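You operate a simulated robot arm through the tools that you are given. There is no shell and no other tool. Be economical: measure what you need, move in short steps, check, and stop when the job is done.

Carry out the task below with a simulated two-armed robot. There is one attempt and no reset: what you move stays moved.

Task
Open the test drain tap till the engine starts, then hush, stop and reset it.
Fine: jockey selector OFF first, and it ends back at AUTO; close the tap before STOP, STOP before RESET; no other button. Where these are worked on the way, their far stop is far enough and under half their travel is too little: jockey selector.

The check looks at the end state, three seconds after you hand in, the way a careful person would. Anything else that was tipped, shoved, dropped, spilled or broken makes it a failure.

Robot
Two 7-joint arms with two-finger parallel grippers on one trunk, on a base that drives. Base frame: it is fixed to the floor where the robot stands at the start and does not move with it; the origin is under the middle of the robot, x ahead of it, y to its left, z up. Units: mm, degrees, N and s.
The left shoulder is at the start at [50, 161, 1173], the right one opposite. With the tool pointing down near the work surface each hand reaches from about 100 to 620 mm from the robot's upright axis, wherever it stands, measured 20 degrees to its own side. Places, roughly: brass key [500, 1500, 1100]; crank one button [600, 1400, 1300]; crank two button [600, 1200, 1300]; hush button [600, 1200, 1200]; jockey outlet valve [700, -400, 500]; jockey selector [600, 0, 1300]; lamp test button [600, 1400, 1200]; mode selector [600, 1500, 1300]; power selector [600, -100, 1300]; red control cabinet [700, 1300, 900]; square reset button [600, 1100, 1200]; stop button [600, 1100, 1300]; test drain tap [700, -600, 700]. Payload 3.43 kg a hand.
The TCP of each hand is the grasp point between the finger pads, 30 mm short of the fingertips. In the tool frame z runs along the fingers and y along their closing line. The gripper opens to 94 mm. The fingers are 28 mm wide and 10 mm thick; the gripper's body (50 by 96 mm) begins 55 mm behind the TCP.
Orientation is that of the tool frame in the base frame, as [roll, pitch, yaw] about the fixed x, y, z axes, in that order (R = Rz(yaw) Ry(pitch) Rx(roll)). With the fingers straight down and closing along the base's y, the tool's x points along the base's -x, its y along +y and its z along -z.

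Tools
- The arms move only by the tool move_arm. It takes "left_steps", "right_steps" or both (then of equal length, played together; a hand with none holds still); each is a list of rows, each a list of 3 entries, a list of its own where there are three numbers: the shift along the tool's x, y, z in units of 30 mm (1.0 is 30 mm), then the turn, a rotation vector about the tool's x, y, z in units of 8 degrees (1.0 is 8 degrees), then the gripper command, from -1 (fully open) to 1 (shut), values between in proportion. In form: [[[dx, dy, dz], [wx, wy, wz], gripper], ...]. A call has 1 to 10 rows; each row shifts and turns the commanded pose from where the row before left it, along the tool's axes as they then stand. A call with a number of a shift or a turn outside -1 to 1 is refused whole. Rows are played at 5 a second. More than 50 mm and 8.6 degrees between two rows, or a gripper value outside its range, and nothing of the call is played. Where a pose cannot be reached the arm comes as near as it can. A force on the tool above 90 N (or 10 N above the force at the start of the call, whichever is more), or a blocked arm, ends the call early, and 0.2 s more pass. The fingers move at their own pace (about 45 mm/s each) and stop on an object; they squeeze with about 21 N. The grip force told is the motor's: it shows also when the fingers shut on nothing. Time passes only in rows, and 0.2 s behind the last, so rows that do not move let the fingers close. It gives the time, the measured TCP pose, the force on the tool (base axes), the opening and the grip force at its end, in the units of the frame above (readings bear some noise), with the torque about the TCP (base axes, N m) and any sound that the robot's microphone picked up.
- Cameras (640 x 400 px; columns grow to the right, rows downward): "scene" is now at [127, -27.1, 1317.1]; the picture's right is [-0.31, -0.95, 0.00], its down [-0.36, 0.12, -0.93] and it looks along [0.88, -0.29, -0.38] (base axes); focal length 283 px, centre (320, 200). "left" rides on the left gripper at [76, -14, -102] in its tool frame; the picture's right is [0.18, 0.98, 0.00], its down [-0.75, 0.14, -0.64] and it looks along [-0.63, 0.12, 0.77] (tool axes); focal length 243 px, centre (320, 200). "right" rides on the right gripper at [76, 14, -102] in its tool frame; the picture's right is [-0.18, 0.98, 0.00], its down [-0.75, -0.14, -0.64] and it looks along [-0.63, -0.12, 0.77] (tool axes); focal length 243 px, centre (320, 200).
- get_image(camera): a new picture of that camera. It takes no simulated time.
- move_column(by): slides the trunk up (or, below 0, down) by that many mm; the arms and the scene camera ride with it, the base frame stays. It gives what a move gives, with no picture.
- steer(legs): drives the robot by 1 to 6 legs, each [ahead, left, turn to the left] in mm, mm and degrees, along the robot's own axes; the way and the turn of a leg run together, so that a leg with both is an arc; at most 1500 mm and 180 degrees a leg. The arms and the cameras ride along, it lands a little off, and it stops where it bumps. It gives what a move gives.
- pan_tilt(pan, tilt): turns the head with the scene camera to pan (to the left, within 80 degrees either way) and tilt (down, from -29 to 69), counted from straight ahead of the robot. It gives what a move gives.
- pixel_to_xyz(camera, pixels): for up to 12 pixels [column, row] of the newest picture of that camera ("zoom" is the newest enlarged one), the place [x, y, z] in the base frame of the surface seen there, good to about 2 mm. It takes no simulated time.
- zoom(camera, box): a new picture of the part [left, top, right, bottom] of that camera's present view, enlarged. It takes no simulated time.
- job_done(): hands the job in; it is judged then, once.

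Keep the steps short. Do not move on a guess: measure, check each grasp and each placing, and mend mistakes. In all there are 80 turns and 78 pictures (those below and enlarged ones count). Leave the grippers open and the arms clear of the work at the hand-in unless told otherwise, and finish with a single line.

The tools are called as a command line: name --argument value ..., lists and objects as JSON in quotes. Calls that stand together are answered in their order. move_arm: Moves the arms, as the interface text tells. Its arguments: {"type":"object","properties":{"left_steps":{"type":"array","items":{"type":"array"}},"right_steps":{"type":"array","items":{"type":"array"}}},"required":[]} The other tools are called the same way: move_column (by) slides the trunk up or down; steer (legs) drives the base; pan_tilt (pan, tilt) turns the head that bears the scene camera; get_image (camera) takes a picture; pixel_to_xyz (camera, pixels) gives the place of the surface under pixels of a picture; zoom (camera, box) takes an enlarged picture of a part of a camera's view; job_done () hands the job in.

At the start:

```text
time_s: 0.0
left_position: [404.3, -68.0, 1150.4]
left_ee_rot: [180.0, 0.1, -180.0]
left_force: [0.1, 0.4, -0.1]
left_ft_torque: [-0.01, -0.03, -0.03]
left_grip_width: 93.9
left_grasp_force: 0.0
right_position: [315.9, -428.5, 1000.3]
right_ee_rot: [180.0, 0.0, -179.9]
right_force: [0.2, -1.4, 0.2]
right_ft_torque: [0.04, -0.01, -0.02]
right_grip_width: 94.0
right_grasp_force: 0.1
trunk travel left (down, up): [-200.0, 67.0]
robot x, y, heading: [-1.5, -1.5, -0.1]
head pan, tilt: [-18.3, 22.2]
```

scene: 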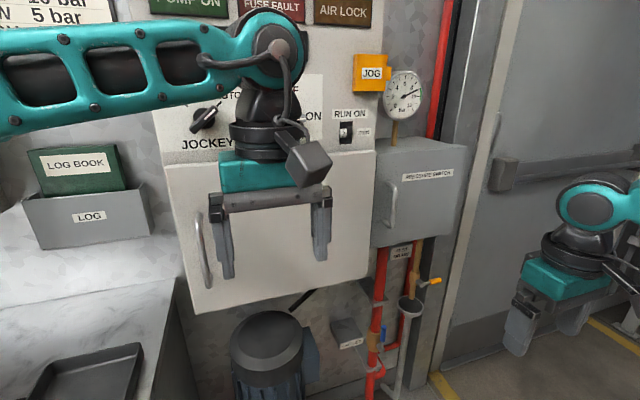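
right: 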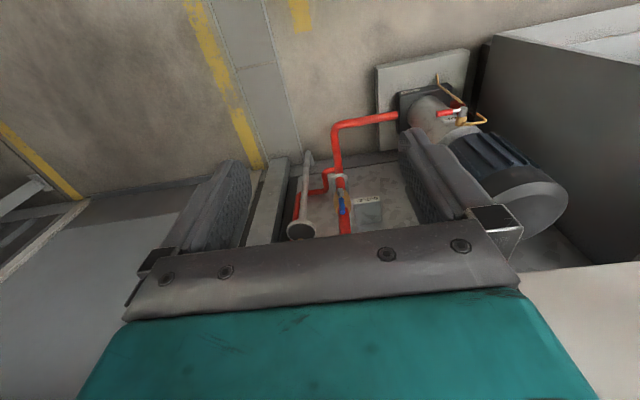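
left: 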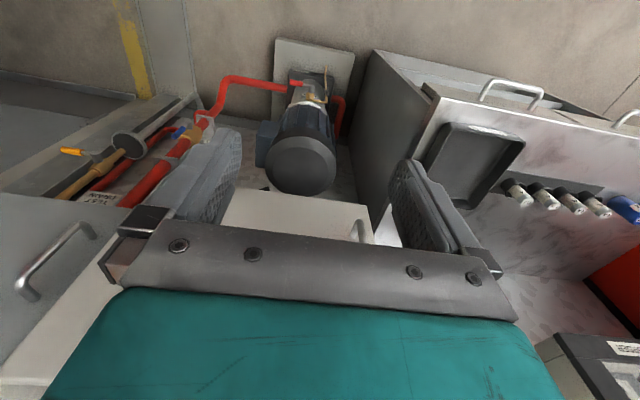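

I see the jockey panel partly behind the left arm, and the tap (yellow handle, about 430,282). I'll enlarge both parts and look left for the red cabinet.

zoom --camera "scene" --box '[150, 50, 390, 200]'

zoom --camera "scene" --box '[340, 220, 500, 320]'

pixel_to_xyz --camera "scene" --pixels '[[205, 118], [170, 120], [435, 281], [425, 283], [408, 300], [345, 130], [220, 100]]'

```text
2.67 times, centred on (270, 125) of scene
```

zoom: 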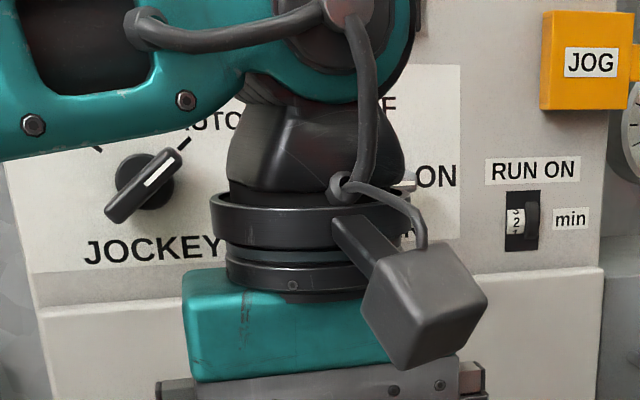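

```text
4.00 times, centred on (420, 270) of scene
```

zoom: 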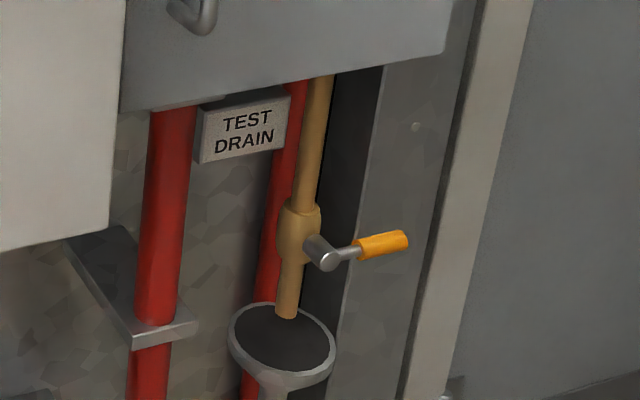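

```text
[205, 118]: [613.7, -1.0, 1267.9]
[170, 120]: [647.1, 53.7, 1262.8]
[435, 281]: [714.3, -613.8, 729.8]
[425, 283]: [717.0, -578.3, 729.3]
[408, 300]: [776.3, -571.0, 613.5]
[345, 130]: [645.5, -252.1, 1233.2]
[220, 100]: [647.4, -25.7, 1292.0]
```

The left hand hides the labels. I'll shift it left and start turning its fingers forward (turn about tool -y), still well off the panel.

move_arm --left_steps '[[[0.7, 0.8, 0], [0, 0, 0], -1], [[0.7, 0.8, 0], [0, 0, 0], -1], [[0.7, 0.8, 0], [0, 0, 0], -1], [[0.7, 0.8, 0], [0, 0, 0], -1], [[0, 0.8, 0], [0, -1, 0], -1], [[0, 0.8, 0], [0, -1, 0], -1], [[0, 0.8, 0], [0, -1, 0], -1], [[0, 0, 0], [0, -1, 0], -1], [[0, 0, 0], [0, -1, 0], -1], [[0, 0, 0], [0, -1, 0], -1]]'

get_image --camera "scene"

```text
time_s: 2.2
left_position: [329.9, 89.9, 1157.8]
left_ee_rot: [179.9, 48.1, -179.9]
left_force: [0.3, -0.7, 1.2]
left_ft_torque: [0.0, 0.02, 0.01]
left_grip_width: 93.8
left_grasp_force: 0.0
left hand out of reach, approached as far as the arm can: row 10
right_position: [316.3, -428.7, 998.9]
right_ee_rot: [179.9, 0.0, 180.0]
right_force: [-0.5, -0.3, -0.1]
right_ft_torque: [0.0, 0.02, 0.01]
right_grip_width: 94.0
right_grasp_force: 0.1
trunk travel left (down, up): [-200.0, 67.0]
robot x, y, heading: [-0.4, -0.3, 0.2]
head pan, tilt: [-18.3, 22.2]
```

```text
72 pictures are left
```

scene: 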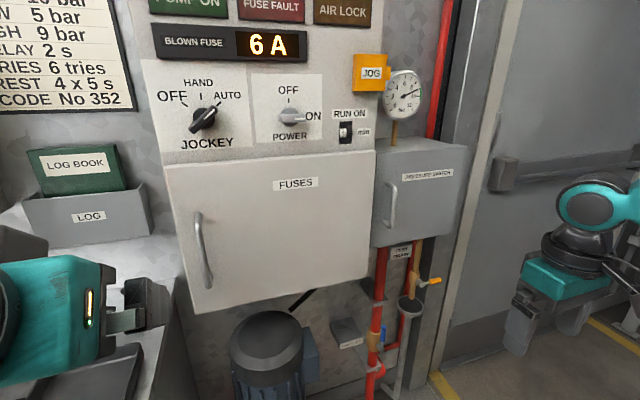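

Now the panel is clear. I enlarge it and the placard.

zoom --camera "scene" --box '[140, 60, 380, 210]'

pixel_to_xyz --camera "zoom" --pixels '[[170, 155], [150, 175], [190, 128], [205, 108], [200, 160], [110, 110], [160, 105], [205, 107]]'

pan_tilt --pan 20 --tilt 5

get_image --camera "scene"

```text
2.67 times, centred on (260, 135) of scene
```

zoom: 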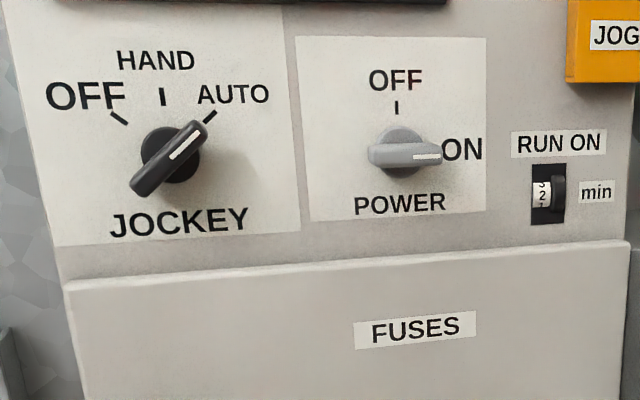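

```text
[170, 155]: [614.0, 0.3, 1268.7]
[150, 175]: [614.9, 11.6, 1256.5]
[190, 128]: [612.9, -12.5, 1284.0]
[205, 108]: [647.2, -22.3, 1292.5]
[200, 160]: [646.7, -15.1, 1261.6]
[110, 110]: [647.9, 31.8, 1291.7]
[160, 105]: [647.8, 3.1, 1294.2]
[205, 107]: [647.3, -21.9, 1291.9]
```

```text
time_s: 3.2
left_position: [329.0, 90.9, 1158.2]
left_ee_rot: [179.9, 47.9, -179.9]
left_force: [-0.5, -0.3, 0.7]
left_ft_torque: [-0.02, -0.02, 0.02]
left_grip_width: 93.6
left_grasp_force: 0.0
right_position: [315.6, -427.6, 999.1]
right_ee_rot: [-180.0, 0.1, 179.9]
right_force: [-0.6, 0.2, -0.4]
right_ft_torque: [0.0, 0.01, 0.01]
right_grip_width: 93.9
right_grasp_force: 0.0
trunk travel left (down, up): [-200.0, 67.0]
robot x, y, heading: [-2.6, -0.0, -0.1]
head pan, tilt: [20.0, 5.0]
```

```text
70 pictures are left
```

scene: 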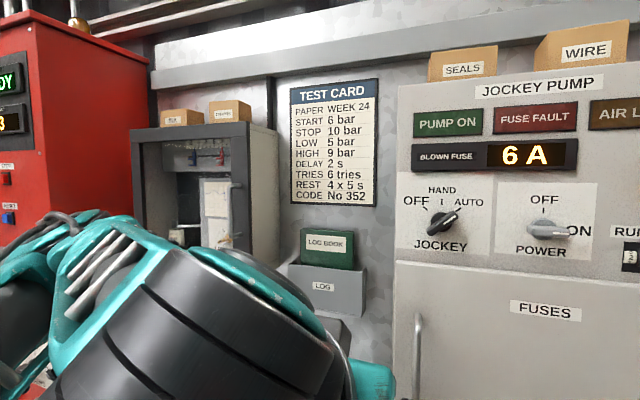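

The jockey points to AUTO (up-right), with OFF 90° to the left. The knob's centre is at about [613, 0, 1268] and the panel at x=647. I'll bring the left fingers level, pointing forward and in front of it.

move_arm --left_steps '[[[-0.9, -0.6, 0.6], [0, -1, 0], -1], [[-0.9, -0.6, 0.6], [0, -1, 0], -1], [[-0.9, -0.6, 0.6], [0, -1, 0], -1], [[-0.9, -0.6, 0.6], [0, -1, 0], -1], [[-0.9, -0.6, 0.6], [0, -1, 0], -1]]'

pan_tilt --pan -10 --tilt 15

```text
time_s: 4.5
left_position: [467.4, 1.3, 1237.6]
left_ee_rot: [179.2, 88.1, 179.3]
left_force: [0.6, -0.3, -0.5]
left_ft_torque: [0.03, 0.02, 0.02]
left_grip_width: 93.8
left_grasp_force: 0.0
right_position: [315.8, -429.6, 1000.1]
right_ee_rot: [-180.0, 0.0, -180.0]
right_force: [0.0, -0.3, -0.4]
right_ft_torque: [-0.02, 0.03, 0.0]
right_grip_width: 93.7
right_grasp_force: 0.1
trunk travel left (down, up): [-200.0, 67.0]
robot x, y, heading: [2.0, 3.1, -0.1]
head pan, tilt: [20.0, 5.0]
```

```text
time_s: 5.4
left_position: [465.8, 1.9, 1237.9]
left_ee_rot: [-178.9, 88.0, -178.9]
left_force: [0.5, 0.1, 0.3]
left_ft_torque: [-0.02, 0.0, 0.01]
left_grip_width: 94.1
left_grasp_force: 0.0
right_position: [315.4, -429.1, 1000.0]
right_ee_rot: [-180.0, 0.0, -180.0]
right_force: [0.1, -0.1, 0.2]
right_ft_torque: [-0.01, 0.0, 0.0]
right_grip_width: 94.2
right_grasp_force: 0.1
trunk travel left (down, up): [-200.0, 67.0]
robot x, y, heading: [-0.9, 0.2, 0.0]
head pan, tilt: [-10.0, 15.0]
```

Fingers are level at [466, 2, 1238]. Next I rise 30 mm and roll +45° so the fingers straddle the bar.

move_arm --left_steps '[[[-1, 0, 0], [0, -0.25, 0], 0], [[0, 0, 0], [0, 0, 1], 0], [[0, 0, 0], [0, 0, 1], 0], [[0, 0, 0], [0, 0, 1], 0], [[0, 0, 0], [0, 0, 1], 0], [[0, 0, 0], [0, 0, 1], 0], [[0, 0, 0], [0, 0, 0.6], 0], [[0, 0, 0.7], [0, 0, 0], 0], [[0, 0, 0.7], [0, 0, 0], 0]]'

get_image --camera "left"

get_image --camera "scene"

```text
time_s: 7.4
left_position: [509.2, 0.8, 1268.6]
left_ee_rot: [90.0, 45.3, 90.0]
left_force: [-1.0, -0.6, -1.1]
left_ft_torque: [0.0, 0.01, 0.01]
left_grip_width: 47.1
left_grasp_force: 0.0
right_position: [316.3, -429.4, 999.5]
right_ee_rot: [-180.0, 0.0, 180.0]
right_force: [-0.5, 0.8, 0.5]
right_ft_torque: [-0.01, 0.01, -0.02]
right_grip_width: 94.1
right_grasp_force: 0.0
trunk travel left (down, up): [-200.0, 67.0]
robot x, y, heading: [-0.3, 0.8, -0.4]
head pan, tilt: [-10.0, 15.0]
```

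```text
69 pictures are left
```

left: 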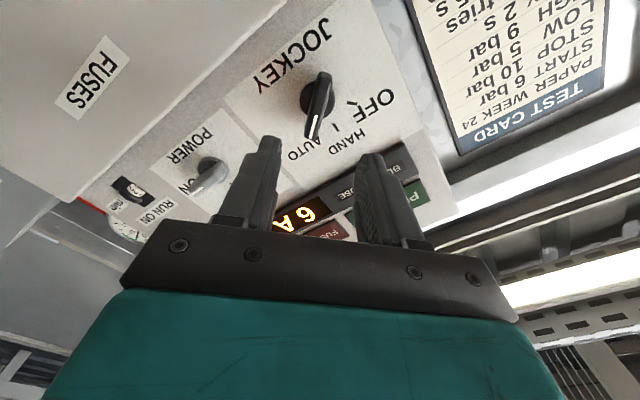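

```text
68 pictures are left
```

scene: 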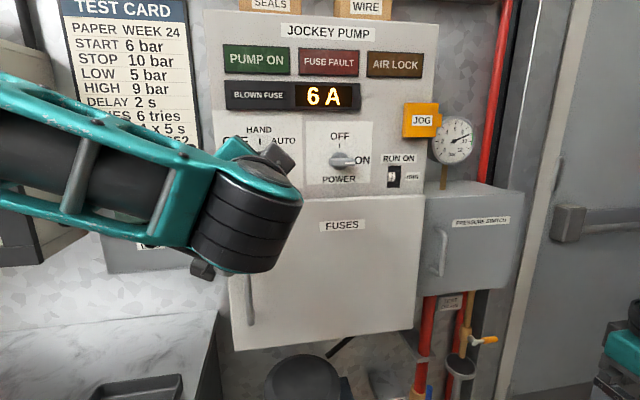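

The knob (318,105) lies between the fingers. I advance 88 mm, which leaves the tips about 20 mm from the panel, then close.

move_arm --left_steps '[[[0, 0, 0.9], [0, 0, 0], 0], [[0, 0, 0.9], [0, 0, 0], 0], [[0, 0, 0.8], [0, 0, 0], 0], [[0, 0, 0.3], [0, 0, 0], 0], [[0, 0, 0], [0, 0, 0], 1], [[0, 0, 0], [0, 0, 0], 1], [[0, 0, 0], [0, 0, 0], 1], [[0, 0, 0], [0, 0, 0], 1]]'

get_image --camera "left"

```text
time_s: 9.2
left_position: [597.0, -1.4, 1265.7]
left_ee_rot: [90.2, 45.0, 90.0]
left_force: [0.1, -5.9, -4.8]
left_ft_torque: [0.01, -0.21, -0.29]
left_grip_width: 12.7
left_grasp_force: 45.3
right_position: [316.6, -429.8, 1000.4]
right_ee_rot: [179.9, 0.0, -180.0]
right_force: [0.2, -0.3, 0.0]
right_ft_torque: [0.0, -0.03, -0.01]
right_grip_width: 93.9
right_grasp_force: 0.1
trunk travel left (down, up): [-200.0, 67.0]
robot x, y, heading: [1.5, 0.8, -0.2]
head pan, tilt: [-10.0, 15.0]
```

```text
67 pictures are left
```

left: 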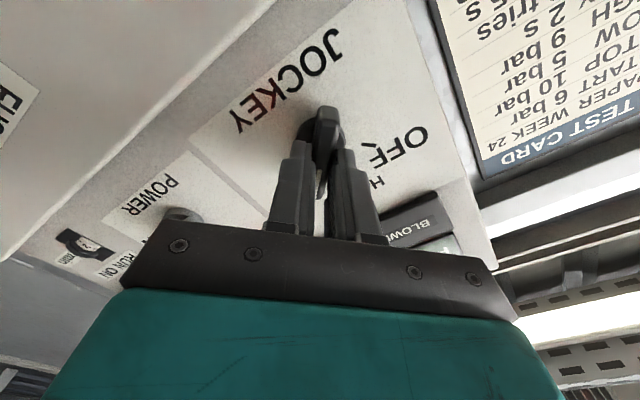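

The bar is gripped (12.7 mm). I turn it -80°, then check.

move_arm --left_steps '[[[0, 0, 0], [0, 0, -1], 1], [[0, 0, 0], [0, 0, -1], 1], [[0, 0, 0], [0, 0, -1], 1], [[0, 0, 0], [0, 0, -1], 1], [[0, 0, 0], [0, 0, -1], 1], [[0, 0, 0], [0, 0, -1], 1], [[0, 0, 0], [0, 0, -1], 1], [[0, 0, 0], [0, 0, -1], 1], [[0, 0, 0], [0, 0, -1], 1], [[0, 0, 0], [0, 0, -1], 1]]'

get_image --camera "left"

```text
time_s: 11.4
left_position: [597.5, 1.0, 1267.5]
left_ee_rot: [-90.5, 54.6, -90.1]
left_force: [-10.3, -1.3, -16.0]
left_ft_torque: [0.0, 0.72, -0.49]
left_grip_width: 12.8
left_grasp_force: 45.1
right_position: [316.7, -429.6, 999.3]
right_ee_rot: [179.9, 0.1, -179.9]
right_force: [-0.5, 0.1, 0.1]
right_ft_torque: [0.0, -0.04, -0.01]
right_grip_width: 94.0
right_grasp_force: 0.1
trunk travel left (down, up): [-200.0, 67.0]
robot x, y, heading: [-1.9, 2.9, 0.1]
head pan, tilt: [-10.0, 15.0]
```

```text
66 pictures are left
```

left: 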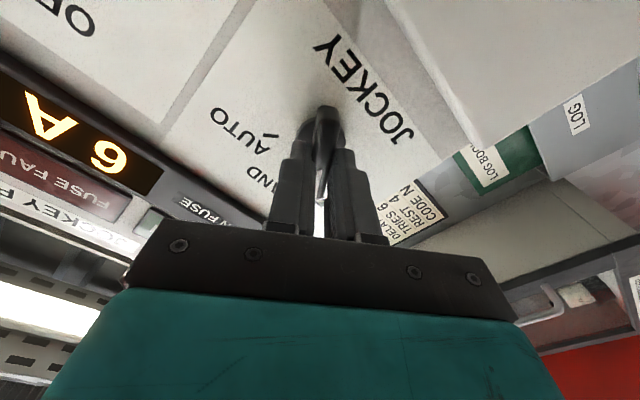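

Nearly there. I turn the last 10°, release, back off 110 mm and look.

move_arm --left_steps '[[[0, 0, 0], [0, 0, -1], 1], [[0, 0, 0], [0, 0, -0.4], 1], [[0, 0, 0], [0, 0, 0], 0], [[0, 0, 0], [0, 0, 0], 0], [[0, 0, -0.7], [0, 0, 0], 0], [[0, 0, -1], [0, 0, 0], 0], [[0, 0, -1], [0, 0, 0], 0], [[0, 0, -1], [0, 0, 0], 0]]'

get_image --camera "left"

```text
time_s: 13.2
left_position: [484.7, 0.3, 1268.7]
left_ee_rot: [-89.9, 43.6, -89.7]
left_force: [0.4, -0.1, 0.0]
left_ft_torque: [-0.02, 0.0, -0.02]
left_grip_width: 46.9
left_grasp_force: 0.1
right_position: [315.4, -428.6, 999.5]
right_ee_rot: [180.0, 0.0, -180.0]
right_force: [0.0, 0.3, 0.3]
right_ft_torque: [0.0, 0.01, -0.02]
right_grip_width: 93.9
right_grasp_force: 0.1
trunk travel left (down, up): [-200.0, 67.0]
robot x, y, heading: [-0.8, 1.8, -0.1]
head pan, tilt: [-10.0, 15.0]
```

```text
65 pictures are left
```

left: 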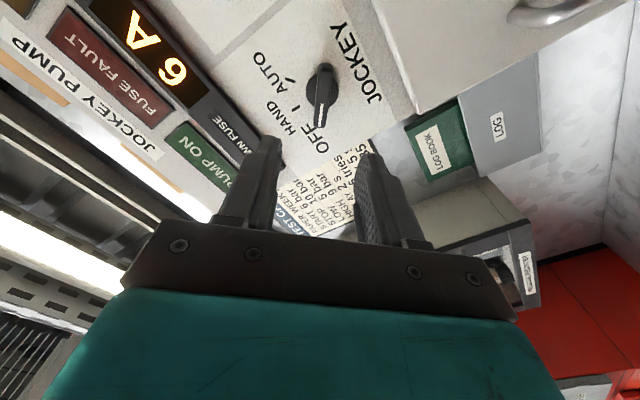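

Jockey is at OFF. Next I look at the tap and the floor around it to plan the drive, and pull the left arm back.

pan_tilt --pan -38 --tilt 40

get_image --camera "scene"

pixel_to_xyz --camera "scene" --pixels '[[320, 200], [200, 300], [300, 300], [250, 350], [150, 250], [320, 100], [250, 100], [200, 150], [250, 200], [100, 300], [400, 200], [300, 150]]'

```text
time_s: 14.1
left_position: [486.6, -0.9, 1268.2]
left_ee_rot: [-90.0, 43.6, -89.9]
left_force: [0.1, 1.0, -0.2]
left_ft_torque: [-0.03, 0.02, -0.01]
left_grip_width: 47.1
left_grasp_force: 0.0
right_position: [316.8, -428.1, 998.8]
right_ee_rot: [179.9, 0.0, 179.9]
right_force: [0.0, -0.9, 0.0]
right_ft_torque: [0.02, -0.01, -0.01]
right_grip_width: 94.2
right_grasp_force: 0.1
trunk travel left (down, up): [-200.0, 67.0]
robot x, y, heading: [0.3, 2.9, 0.2]
head pan, tilt: [-38.0, 40.0]
```

```text
64 pictures are left
```

scene: 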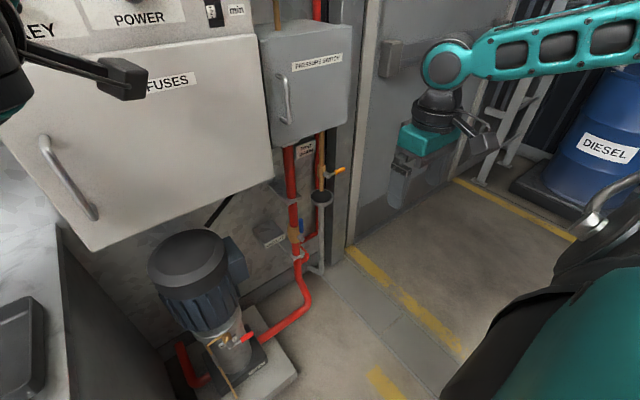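

```text
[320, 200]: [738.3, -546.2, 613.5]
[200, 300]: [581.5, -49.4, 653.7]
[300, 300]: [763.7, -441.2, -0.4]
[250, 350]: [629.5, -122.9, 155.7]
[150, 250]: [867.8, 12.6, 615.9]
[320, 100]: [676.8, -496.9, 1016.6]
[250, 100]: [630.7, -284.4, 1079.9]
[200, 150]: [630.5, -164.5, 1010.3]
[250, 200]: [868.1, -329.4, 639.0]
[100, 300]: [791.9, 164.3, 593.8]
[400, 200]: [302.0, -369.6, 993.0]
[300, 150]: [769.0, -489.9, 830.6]
```

Checking clearances: pump plinth front (275,385), barrel (620,150), door (400,120), railing (500,130), tap lever (340,170), (322,178).

pixel_to_xyz --camera "scene" --pixels '[[285, 382], [610, 130], [540, 185], [380, 120], [500, 130], [340, 170], [324, 178], [395, 55], [480, 180], [400, 350]]'

zoom --camera "scene" --box '[270, 120, 370, 220]'

move_arm --left_steps '[[[0, 0, -1], [0, 0, 0], 0], [[0, 0, -1], [0, 0, 0], 0]]'

```text
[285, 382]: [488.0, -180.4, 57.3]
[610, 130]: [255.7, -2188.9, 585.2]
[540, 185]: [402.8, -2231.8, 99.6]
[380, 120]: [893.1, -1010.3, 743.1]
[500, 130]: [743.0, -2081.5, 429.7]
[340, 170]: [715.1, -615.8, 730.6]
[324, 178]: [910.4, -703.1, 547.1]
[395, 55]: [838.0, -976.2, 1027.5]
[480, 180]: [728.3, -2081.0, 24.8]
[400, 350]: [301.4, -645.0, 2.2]
```

```text
4.00 times, centred on (320, 170) of scene
```

zoom: 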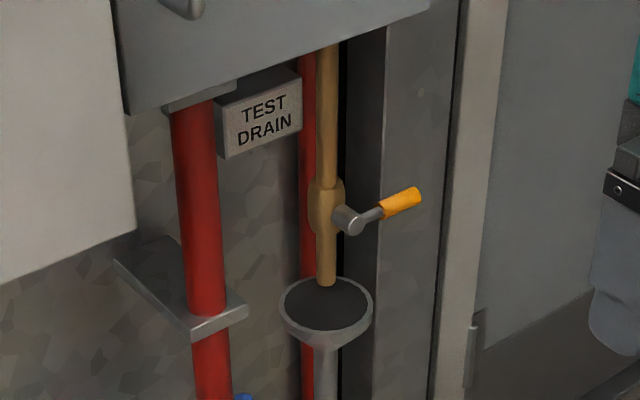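

```text
time_s: 14.7
left_position: [425.1, 0.6, 1268.3]
left_ee_rot: [-89.9, 43.6, -89.8]
left_force: [-0.1, -0.1, 0.7]
left_ft_torque: [-0.03, -0.01, 0.01]
left_grip_width: 46.9
left_grasp_force: 0.1
right_position: [316.1, -429.6, 999.4]
right_ee_rot: [-180.0, 0.1, 180.0]
right_force: [0.4, -0.3, 0.2]
right_ft_torque: [0.03, 0.01, -0.02]
right_grip_width: 94.4
right_grasp_force: 0.1
trunk travel left (down, up): [-200.0, 67.0]
robot x, y, heading: [1.8, -0.7, -0.0]
head pan, tilt: [-38.0, 40.0]
```

The floor is clear in front. I drive 400 mm right, then 100 mm ahead.

steer --legs '[[0, -400, 0], [100, 0, 0]]'

pan_tilt --pan -14 --tilt 40

get_image --camera "scene"

```text
time_s: 18.0
left_position: [526.6, -402.4, 1267.9]
left_ee_rot: [-90.0, 43.6, -90.1]
left_force: [0.8, 0.0, -0.8]
left_ft_torque: [0.0, -0.03, 0.0]
left_grip_width: 47.0
left_grasp_force: 0.0
right_position: [413.6, -831.9, 999.9]
right_ee_rot: [180.0, -0.1, 179.7]
right_force: [0.1, 0.5, -0.4]
right_ft_torque: [-0.01, 0.02, 0.01]
right_grip_width: 93.9
right_grasp_force: 0.1
trunk travel left (down, up): [-200.0, 67.0]
robot x, y, heading: [98.9, -404.7, -0.2]
head pan, tilt: [-38.0, 40.0]
```

```text
time_s: 18.9
left_position: [525.3, -402.8, 1267.5]
left_ee_rot: [-90.0, 43.6, -90.1]
left_force: [-0.8, -0.2, 0.2]
left_ft_torque: [0.02, 0.02, 0.02]
left_grip_width: 47.3
left_grasp_force: 0.0
right_position: [413.1, -830.5, 1000.6]
right_ee_rot: [-180.0, 0.0, 179.7]
right_force: [-1.1, 0.7, 0.3]
right_ft_torque: [0.03, 0.0, -0.02]
right_grip_width: 94.1
right_grasp_force: 0.0
trunk travel left (down, up): [-200.0, 67.0]
robot x, y, heading: [100.6, -398.3, -0.2]
head pan, tilt: [-14.0, 40.0]
```

```text
62 pictures are left
```

scene: 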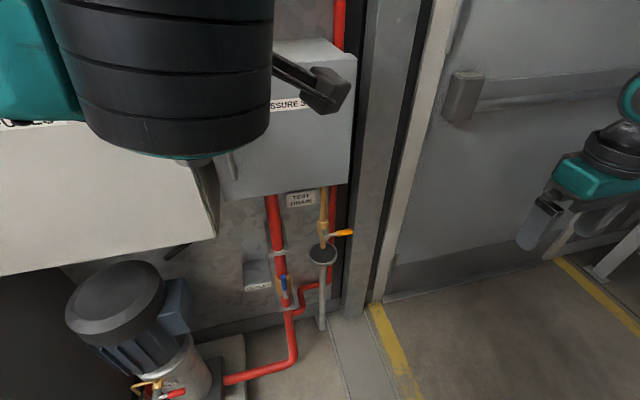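

zoom --camera "scene" --box '[280, 180, 376, 280]'

pixel_to_xyz --camera "zoom" --pixels '[[470, 355], [410, 360], [360, 370], [335, 388], [280, 330], [270, 480], [310, 370], [380, 366], [400, 100], [480, 350]]'

```text
4.00 times, centred on (328, 230) of scene
```

zoom: 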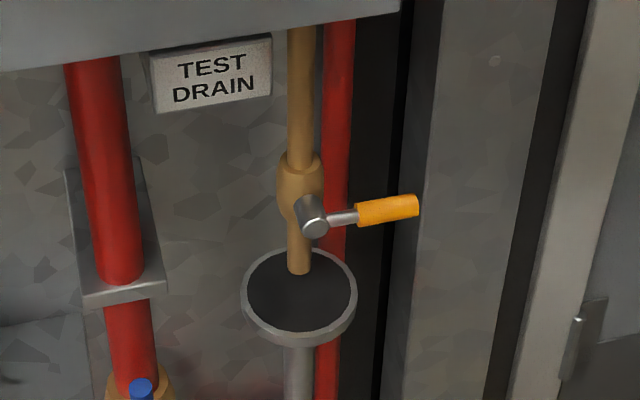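

```text
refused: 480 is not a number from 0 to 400
```

pixel_to_xyz --camera "zoom" --pixels '[[410, 206], [385, 210], [362, 213], [340, 218], [315, 227], [298, 205], [298, 262], [300, 100], [340, 150], [400, 60], [350, 310], [470, 200]]'

```text
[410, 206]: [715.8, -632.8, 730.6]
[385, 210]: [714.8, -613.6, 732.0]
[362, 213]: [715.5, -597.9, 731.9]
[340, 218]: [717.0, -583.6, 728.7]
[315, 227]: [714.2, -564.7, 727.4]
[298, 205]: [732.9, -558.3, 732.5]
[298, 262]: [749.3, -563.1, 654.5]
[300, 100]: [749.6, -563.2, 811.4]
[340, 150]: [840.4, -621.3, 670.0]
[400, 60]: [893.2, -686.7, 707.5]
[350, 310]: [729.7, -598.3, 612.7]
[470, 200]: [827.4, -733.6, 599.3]
```

Spindle axis is at y -563, z 727. The yellow handle spans y -595 to -638 at x about 720, lying horizontal (closed). I swing the right hand to fingers-forward in front of it.

move_arm --right_steps '[[[-0.43, 0.7, 0.67], [0, -1, 0], -1], [[-0.33, 0.7, 0.72], [0, -1, 0], -1], [[-0.23, 0.7, 0.76], [0, -1, 0], -1], [[-0.12, 0.7, 0.79], [0, -1, 0], -1], [[-0.01, 0.7, 0.8], [0, -1, 0], -1], [[0.1, 0.7, 0.79], [0, -1, 0], -1], [[0.21, 0.7, 0.77], [0, -1, 0], -1], [[0.32, 0.7, 0.73], [0, -1, 0], -1], [[0.41, 0.7, 0.68], [0, -1, 0], -1], [[0.5, 0.7, 0.62], [0, -1, 0], -1]]'

```text
time_s: 21.1
left_position: [525.5, -402.6, 1266.9]
left_ee_rot: [-90.0, 43.5, -90.1]
left_force: [1.7, 0.1, 0.0]
left_ft_torque: [0.0, 0.01, -0.02]
left_grip_width: 47.3
left_grasp_force: 0.0
right_position: [542.4, -621.5, 798.7]
right_ee_rot: [179.7, 79.8, 179.4]
right_force: [0.2, 0.1, -0.5]
right_ft_torque: [-0.01, 0.01, 0.02]
right_grip_width: 94.2
right_grasp_force: 0.0
trunk travel left (down, up): [-200.0, 67.0]
robot x, y, heading: [102.0, -398.8, -0.6]
head pan, tilt: [-14.0, 40.0]
```

Next: finish levelling, lower to z about 727, then roll -90° so the fingers close vertically.

move_arm --right_steps '[[[0.6, 0, 0.1], [0, -1, 0], -1], [[0.9, 0, 0], [0, -0.28, 0], -0.2], [[0.9, 0, 0], [0, 0, -1], -0.2], [[0, 0, 0], [0, 0, -1], -0.2], [[0, 0, 0], [0, 0, -1], -0.2], [[0, 0, 0], [0, 0, -1], -0.2], [[0, 0, 0], [0, 0, -1], -0.2], [[0, 0, 0], [0, 0, -1], -0.2], [[0, 0, 0], [0, 0, -1], -0.2], [[0, 0, 0], [0, 0, -1], -0.2]]'

move_arm --right_steps '[[[0, 0, 0], [0, 0, -1], -0.2], [[0, 0, 0], [0, 0, -1], -0.2], [[0, 0, 0], [0, 0, -1], -0.2], [[0, 0, 0], [0, 0, -0.25], -0.2], [[0, 0, 0.9], [0, 0, 0], -0.2], [[0, 0, 0.9], [0, 0, 0], -0.2]]'

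get_image --camera "right"

get_image --camera "scene"

```text
time_s: 23.3
left_position: [525.8, -402.6, 1267.4]
left_ee_rot: [-90.0, 43.6, -90.1]
left_force: [0.1, -0.7, 0.1]
left_ft_torque: [-0.01, 0.0, 0.01]
left_grip_width: 47.0
left_grasp_force: 0.0
right_position: [543.2, -625.6, 732.6]
right_ee_rot: [-89.8, 25.9, -90.2]
right_force: [-0.4, 0.1, 0.3]
right_ft_torque: [0.04, 0.02, -0.01]
right_grip_width: 56.7
right_grasp_force: 0.1
right hand out of reach, approached as far as the arm can: row 1
trunk travel left (down, up): [-200.0, 67.0]
robot x, y, heading: [94.9, -401.0, -0.3]
head pan, tilt: [-14.0, 40.0]
```

```text
time_s: 24.7
left_position: [525.7, -403.4, 1267.6]
left_ee_rot: [-90.0, 43.5, -90.2]
left_force: [0.4, -0.9, 0.2]
left_ft_torque: [-0.03, 0.0, 0.0]
left_grip_width: 47.0
left_grasp_force: 0.0
right_position: [597.5, -625.2, 734.1]
right_ee_rot: [-89.8, 0.1, -90.3]
right_force: [-0.2, -0.2, -0.1]
right_ft_torque: [0.04, 0.02, 0.02]
right_grip_width: 56.5
right_grasp_force: 0.0
trunk travel left (down, up): [-200.0, 67.0]
robot x, y, heading: [95.8, -402.1, -0.3]
head pan, tilt: [-14.0, 40.0]
```

```text
60 pictures are left
```

right: 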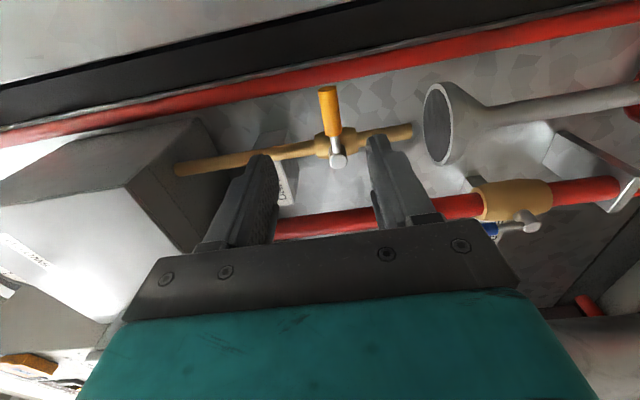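

```text
59 pictures are left
```

scene: 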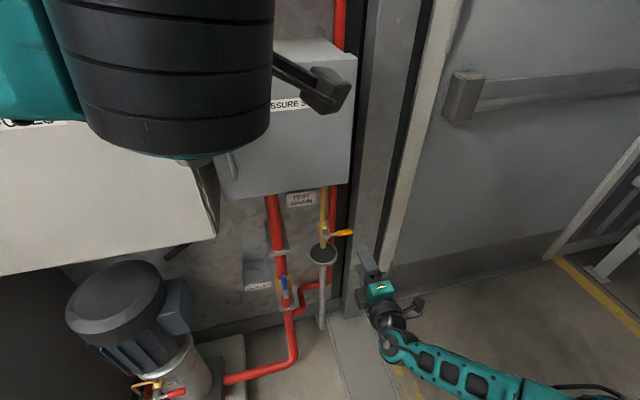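

The handle is in line with the fingers' gap. I advance 115 mm to straddle it, 10 mm nearer to the spindle and 6 mm lower, then look.

move_arm --right_steps '[[[-0.33, 0.2, 0.6], [0, 0, 0], -0.2], [[0, 0, 0.9], [0, 0, 0], -0.2], [[0, 0, 0.9], [0, 0, 0], -0.2], [[0, 0, 0.9], [0, 0, 0], -0.2], [[0, 0, 0.5], [0, 0, 0], -0.2]]'

get_image --camera "right"

zoom --camera "scene" --box '[280, 180, 420, 300]'

```text
time_s: 25.9
left_position: [525.3, -403.3, 1267.3]
left_ee_rot: [-90.1, 43.6, -90.2]
left_force: [0.0, -0.1, -1.1]
left_ft_torque: [-0.04, 0.0, 0.0]
left_grip_width: 47.0
left_grasp_force: 0.1
right_position: [711.7, -614.9, 727.4]
right_ee_rot: [-89.7, 0.0, -90.2]
right_force: [0.5, -0.2, -0.6]
right_ft_torque: [-0.01, -0.02, 0.02]
right_grip_width: 56.3
right_grasp_force: 0.1
trunk travel left (down, up): [-200.0, 67.0]
robot x, y, heading: [100.9, -400.1, -0.1]
head pan, tilt: [-14.0, 40.0]
```

```text
58 pictures are left
```

right: 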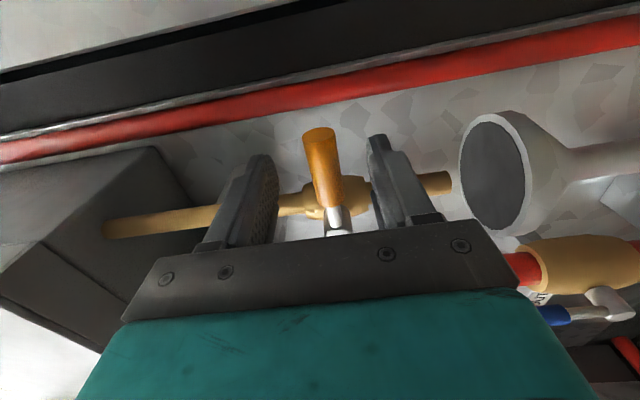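

```text
3.33 times, centred on (350, 240) of scene
```

zoom: 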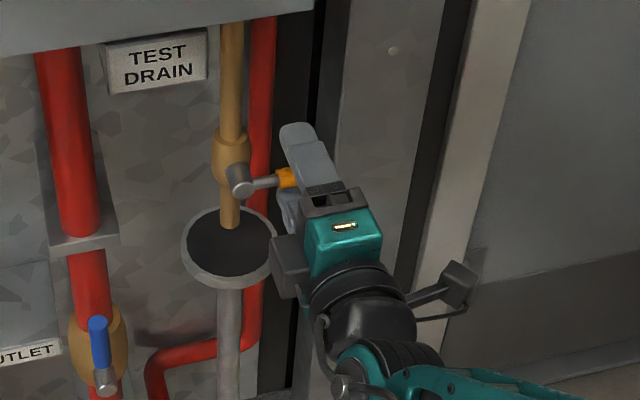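

The handle is between the fingers. I close and make a gentle 16° test turn downward about the spindle.

move_arm --right_steps '[[[0, 0, 0], [0, 0, 0], 1], [[0, 0, 0], [0, 0, 0], 1], [[0, 0, 0], [0, 0, 0], 1], [[0, 0, 0], [0, 0, 0], 1], [[-0.017, 0.241, 0], [0, 0, 1], 1], [[-0.017, 0.241, 0], [0, 0, 1], 1], [[0, 0, 0], [0, 0, 0], 1]]'

get_image --camera "right"

```text
time_s: 27.5
left_position: [519.7, -402.5, 1271.0]
left_ee_rot: [-89.6, 43.5, -89.9]
left_force: [0.1, -0.3, 0.3]
left_ft_torque: [-0.01, -0.02, -0.01]
left_grip_width: 46.9
left_grasp_force: 0.0
right_position: [711.5, -614.3, 723.8]
right_ee_rot: [-88.6, 16.0, -90.0]
right_force: [-16.1, -5.3, 34.9]
right_ft_torque: [-1.56, -0.4, 0.54]
right_grip_width: 23.4
right_grasp_force: 44.5
trunk travel left (down, up): [-200.0, 67.0]
robot x, y, heading: [98.7, -400.9, -0.3]
head pan, tilt: [-14.0, 40.0]
```

```text
56 pictures are left
```

right: 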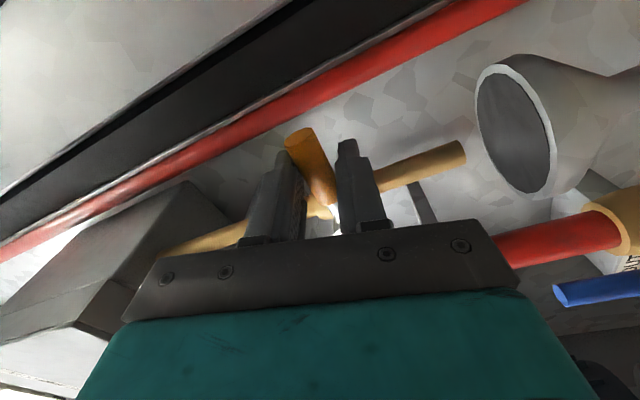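

The handle resists downward (35 N up, handle unmoved), so it must open upward. I undo the turn and test 16° upward.

move_arm --right_steps '[[[-0.017, -0.241, 0], [0, 0, -1], 1], [[-0.017, -0.241, 0], [0, 0, -1], 1], [[0, 0, 0], [0, 0, 0], 1], [[-0.017, -0.241, 0], [0, 0, -1], 1], [[-0.017, -0.241, 0], [0, 0, -1], 1], [[0, 0, 0], [0, 0, 0], 1]]'

get_image --camera "right"

```text
time_s: 28.9
left_position: [528.4, -403.7, 1265.0]
left_ee_rot: [-90.2, 43.5, -90.4]
left_force: [-0.6, 0.0, 0.7]
left_ft_torque: [-0.03, 0.01, -0.02]
left_grip_width: 47.0
left_grasp_force: 0.0
right_position: [711.8, -614.3, 739.0]
right_ee_rot: [-90.3, -16.2, -90.2]
right_force: [12.0, 1.5, -18.0]
right_ft_torque: [-0.8, 0.03, -0.6]
right_grip_width: 16.3
right_grasp_force: 44.8
trunk travel left (down, up): [-200.0, 67.0]
robot x, y, heading: [100.9, -404.4, -0.4]
head pan, tilt: [-14.0, 40.0]
```

```text
55 pictures are left
```

right: 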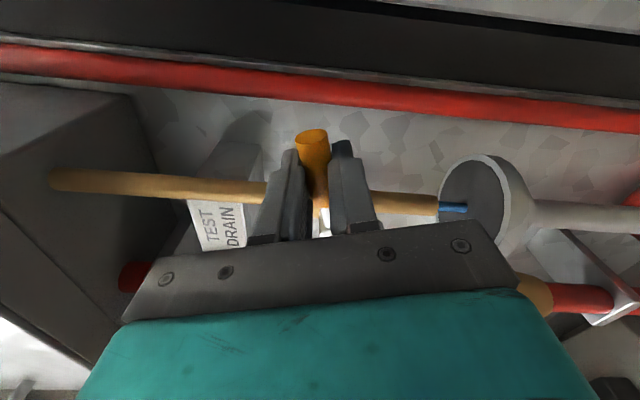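

It turns upward and water runs into the tundish. I open 40° further and listen.

move_arm --right_steps '[[[-0.017, -0.241, 0], [0, 0, -1], 1], [[-0.017, -0.241, 0], [0, 0, -1], 1], [[-0.017, -0.241, 0], [0, 0, -1], 1], [[-0.017, -0.241, 0], [0, 0, -1], 1], [[-0.017, -0.241, 0], [0, 0, -1], 1], [[0, 0, 0], [0, 0, 0], 1], [[0, 0, 0], [0, 0, 0], 1], [[0, 0, 0], [0, 0, 0], 1]]'

get_image --camera "right"

```text
time_s: 30.7
left_position: [528.6, -403.7, 1266.3]
left_ee_rot: [-90.2, 43.6, -90.4]
left_force: [0.0, -0.6, -0.3]
left_ft_torque: [-0.02, 0.0, 0.02]
left_grip_width: 46.9
left_grasp_force: 0.0
right_position: [711.1, -595.1, 764.1]
right_ee_rot: [-90.9, -56.1, -89.5]
right_force: [7.6, 1.9, -29.9]
right_ft_torque: [-0.73, 0.19, -0.05]
right_grip_width: 16.5
right_grasp_force: 44.9
trunk travel left (down, up): [-200.0, 67.0]
robot x, y, heading: [99.4, -399.6, -0.3]
head pan, tilt: [-14.0, 40.0]
```

```text
54 pictures are left
```

right: 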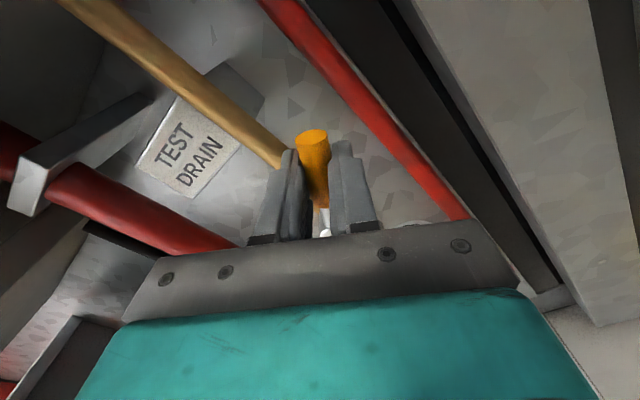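

The tap is about 55° open. I open it the rest of the way to its end and wait for the engine.

move_arm --right_steps '[[[-0.017, -0.241, 0], [0, 0, -1], 1], [[-0.017, -0.241, 0], [0, 0, -1], 1], [[-0.017, -0.241, 0], [0, 0, -1], 1], [[0, 0, 0], [0, 0, 0], 1], [[0, 0, 0], [0, 0, 0], 1], [[0, 0, 0], [0, 0, 0], 1], [[0, 0, 0], [0, 0, 0], 1], [[0, 0, 0], [0, 0, 0], 1], [[0, 0, 0], [0, 0, 0], 1], [[0, 0, 0], [0, 0, 0], 1]]'

pan_tilt --pan 5 --tilt 8

get_image --camera "scene"

```text
time_s: 32.9
left_position: [528.0, -404.2, 1266.2]
left_ee_rot: [-90.2, 43.5, -90.3]
left_force: [-0.3, -0.3, -0.4]
left_ft_torque: [-0.03, 0.03, -0.03]
left_grip_width: 46.8
left_grasp_force: 0.0
right_position: [710.3, -576.0, 773.1]
right_ee_rot: [-92.7, -80.0, -87.6]
right_force: [6.2, -6.0, -28.4]
right_ft_torque: [-0.47, 0.61, -0.01]
right_grip_width: 16.5
right_grasp_force: 45.4
trunk travel left (down, up): [-200.0, 67.0]
robot x, y, heading: [98.5, -400.6, -0.4]
head pan, tilt: [-14.0, 40.0]
```

```text
time_s: 33.8
left_position: [528.5, -404.4, 1266.6]
left_ee_rot: [-90.2, 43.5, -90.3]
left_force: [1.0, -1.1, -0.1]
left_ft_torque: [0.0, -0.03, 0.02]
left_grip_width: 46.9
left_grasp_force: 0.1
right_position: [711.5, -575.9, 772.5]
right_ee_rot: [-92.5, -80.0, -87.8]
right_force: [5.4, -6.0, -29.4]
right_ft_torque: [-0.54, 0.49, -0.04]
right_grip_width: 16.3
right_grasp_force: 45.1
trunk travel left (down, up): [-200.0, 67.0]
robot x, y, heading: [98.9, -400.9, -0.4]
head pan, tilt: [5.0, 8.0]
```

```text
53 pictures are left
```

scene: 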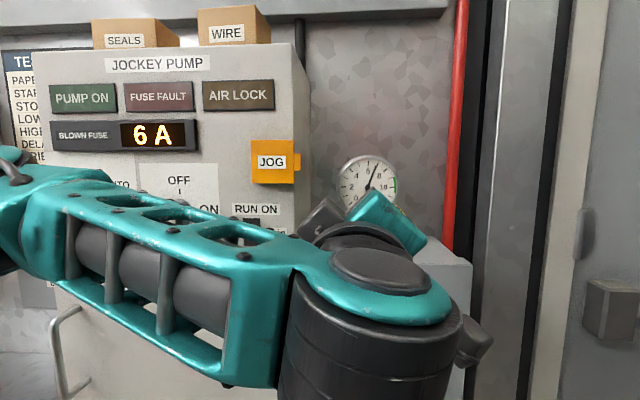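

The gauge is falling. I wait 2 s more and read it.

move_arm --right_steps '[[[0, 0, 0], [0, 0, 0], 1], [[0, 0, 0], [0, 0, 0], 1], [[0, 0, 0], [0, 0, 0], 1], [[0, 0, 0], [0, 0, 0], 1], [[0, 0, 0], [0, 0, 0], 1], [[0, 0, 0], [0, 0, 0], 1], [[0, 0, 0], [0, 0, 0], 1], [[0, 0, 0], [0, 0, 0], 1], [[0, 0, 0], [0, 0, 0], 1], [[0, 0, 0], [0, 0, 0], 1]]'

zoom --camera "scene" --box '[320, 140, 416, 220]'

```text
time_s: 36.0
left_position: [527.5, -403.8, 1266.3]
left_ee_rot: [-90.1, 43.6, -90.2]
left_force: [0.0, -0.3, 0.8]
left_ft_torque: [-0.02, 0.05, -0.02]
left_grip_width: 46.9
left_grasp_force: 0.0
right_position: [711.0, -577.1, 773.5]
right_ee_rot: [-92.6, -80.1, -88.0]
right_force: [5.0, -6.0, -28.6]
right_ft_torque: [-0.53, 0.43, -0.06]
right_grip_width: 16.4
right_grasp_force: 45.1
trunk travel left (down, up): [-200.0, 67.0]
robot x, y, heading: [99.4, -399.3, -0.4]
head pan, tilt: [5.0, 8.0]
```

```text
5.00 times, centred on (368, 180) of scene
```

zoom: 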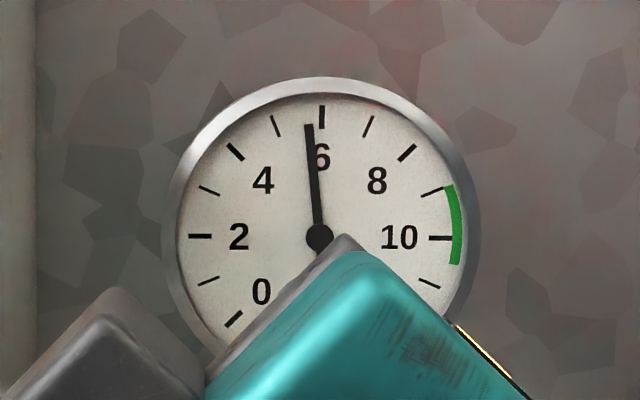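

Pressure is just under 6 bar (start). I wait through the delay and crank tries.

move_arm --right_steps '[[[0, 0, 0], [0, 0, 0], 1], [[0, 0, 0], [0, 0, 0], 1], [[0, 0, 0], [0, 0, 0], 1], [[0, 0, 0], [0, 0, 0], 1], [[0, 0, 0], [0, 0, 0], 1], [[0, 0, 0], [0, 0, 0], 1], [[0, 0, 0], [0, 0, 0], 1], [[0, 0, 0], [0, 0, 0], 1], [[0, 0, 0], [0, 0, 0], 1], [[0, 0, 0], [0, 0, 0], 1]]'

zoom --camera "scene" --box '[320, 140, 416, 220]'

```text
time_s: 38.2
left_position: [529.1, -404.0, 1266.1]
left_ee_rot: [-90.2, 43.6, -90.3]
left_force: [1.1, 1.1, -0.1]
left_ft_torque: [0.03, 0.01, -0.03]
left_grip_width: 46.7
left_grasp_force: 0.1
right_position: [711.4, -576.3, 772.9]
right_ee_rot: [-92.2, -80.1, -88.3]
right_force: [4.4, -8.2, -28.0]
right_ft_torque: [-0.53, 0.42, -0.06]
right_grip_width: 16.6
right_grasp_force: 45.3
trunk travel left (down, up): [-200.0, 67.0]
robot x, y, heading: [101.9, -401.7, -0.3]
head pan, tilt: [5.0, 8.0]
```

```text
5.00 times, centred on (368, 180) of scene
```

zoom: 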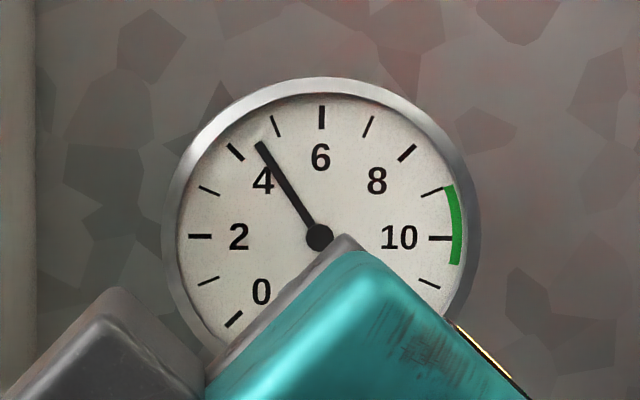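

4.5 bar, no sound yet. I wait again.

move_arm --right_steps '[[[0, 0, 0], [0, 0, 0], 1], [[0, 0, 0], [0, 0, 0], 1], [[0, 0, 0], [0, 0, 0], 1], [[0, 0, 0], [0, 0, 0], 1], [[0, 0, 0], [0, 0, 0], 1], [[0, 0, 0], [0, 0, 0], 1], [[0, 0, 0], [0, 0, 0], 1], [[0, 0, 0], [0, 0, 0], 1], [[0, 0, 0], [0, 0, 0], 1], [[0, 0, 0], [0, 0, 0], 1]]'

pan_tilt --pan 55 --tilt 5

get_image --camera "scene"

```text
time_s: 40.4
left_position: [528.0, -403.2, 1265.8]
left_ee_rot: [-90.2, 43.6, -90.3]
left_force: [-0.3, -0.6, 0.4]
left_ft_torque: [0.02, 0.01, -0.01]
left_grip_width: 46.8
left_grasp_force: 0.1
right_position: [711.1, -575.3, 773.8]
right_ee_rot: [-92.3, -80.2, -88.3]
right_force: [4.0, -7.4, -27.2]
right_ft_torque: [-0.55, 0.39, -0.07]
right_grip_width: 16.1
right_grasp_force: 45.5
trunk travel left (down, up): [-200.0, 67.0]
robot x, y, heading: [100.7, -399.2, -0.3]
head pan, tilt: [5.0, 8.0]
```

```text
time_s: 41.6
left_position: [527.2, -403.2, 1267.0]
left_ee_rot: [-90.2, 43.6, -90.3]
left_force: [-0.5, -0.2, 0.2]
left_ft_torque: [0.03, 0.02, -0.01]
left_grip_width: 46.9
left_grasp_force: 0.0
right_position: [711.2, -576.2, 774.8]
right_ee_rot: [-92.2, -80.0, -88.3]
right_force: [3.6, -7.4, -26.9]
right_ft_torque: [-0.58, 0.4, -0.08]
right_grip_width: 16.2
right_grasp_force: 44.6
trunk travel left (down, up): [-200.0, 67.0]
robot x, y, heading: [97.9, -404.6, -0.3]
head pan, tilt: [55.0, 5.0]
```

```text
50 pictures are left
```

scene: 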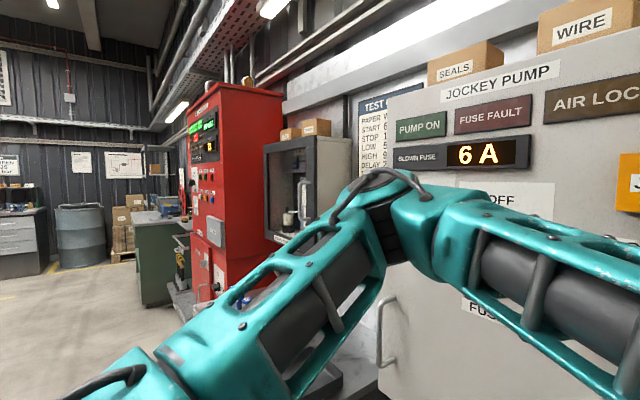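

Enlarging the red cabinet's panel to read its state.

zoom --camera "scene" --box '[180, 80, 260, 240]'

move_arm --right_steps '[[[0, 0, 0], [0, 0, 0], 1], [[0, 0, 0], [0, 0, 0], 1], [[0, 0, 0], [0, 0, 0], 1], [[0, 0, 0], [0, 0, 0], 1], [[0, 0, 0], [0, 0, 0], 1]]'

```text
2.50 times, centred on (220, 160) of scene
```

zoom: 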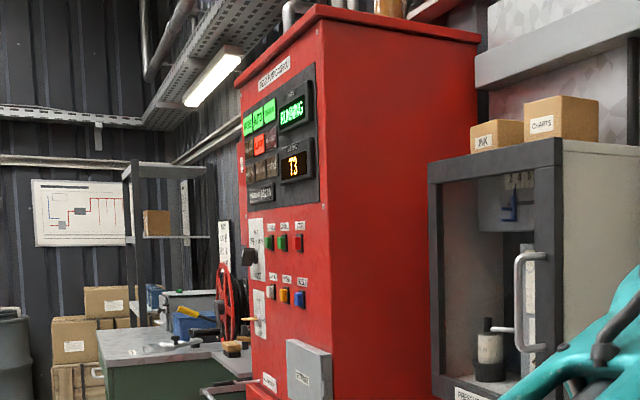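

```text
time_s: 42.8
left_position: [526.9, -404.7, 1266.0]
left_ee_rot: [-90.2, 43.7, -90.3]
left_force: [0.4, 0.4, -0.5]
left_ft_torque: [0.02, 0.01, 0.0]
left_grip_width: 47.0
left_grasp_force: 0.0
right_position: [710.9, -576.0, 774.8]
right_ee_rot: [-92.1, -80.1, -88.5]
right_force: [2.9, -8.4, -26.7]
right_ft_torque: [-0.6, 0.39, -0.07]
right_grip_width: 16.2
right_grasp_force: 44.9
trunk travel left (down, up): [-200.0, 67.0]
robot x, y, heading: [98.1, -400.5, -0.2]
head pan, tilt: [55.0, 5.0]
```

zoom --camera "scene" --box '[185, 105, 225, 165]'

```text
6.67 times, centred on (205, 135) of scene
```

zoom: 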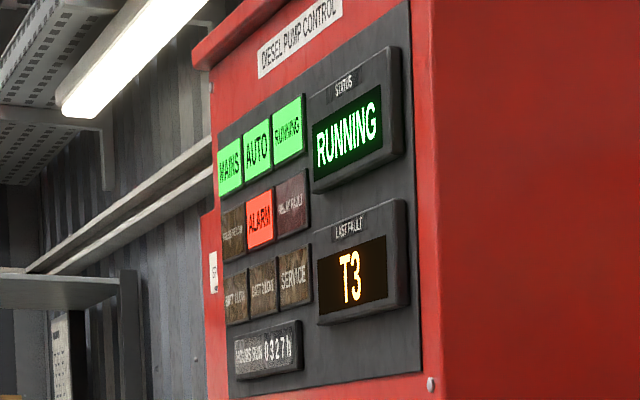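

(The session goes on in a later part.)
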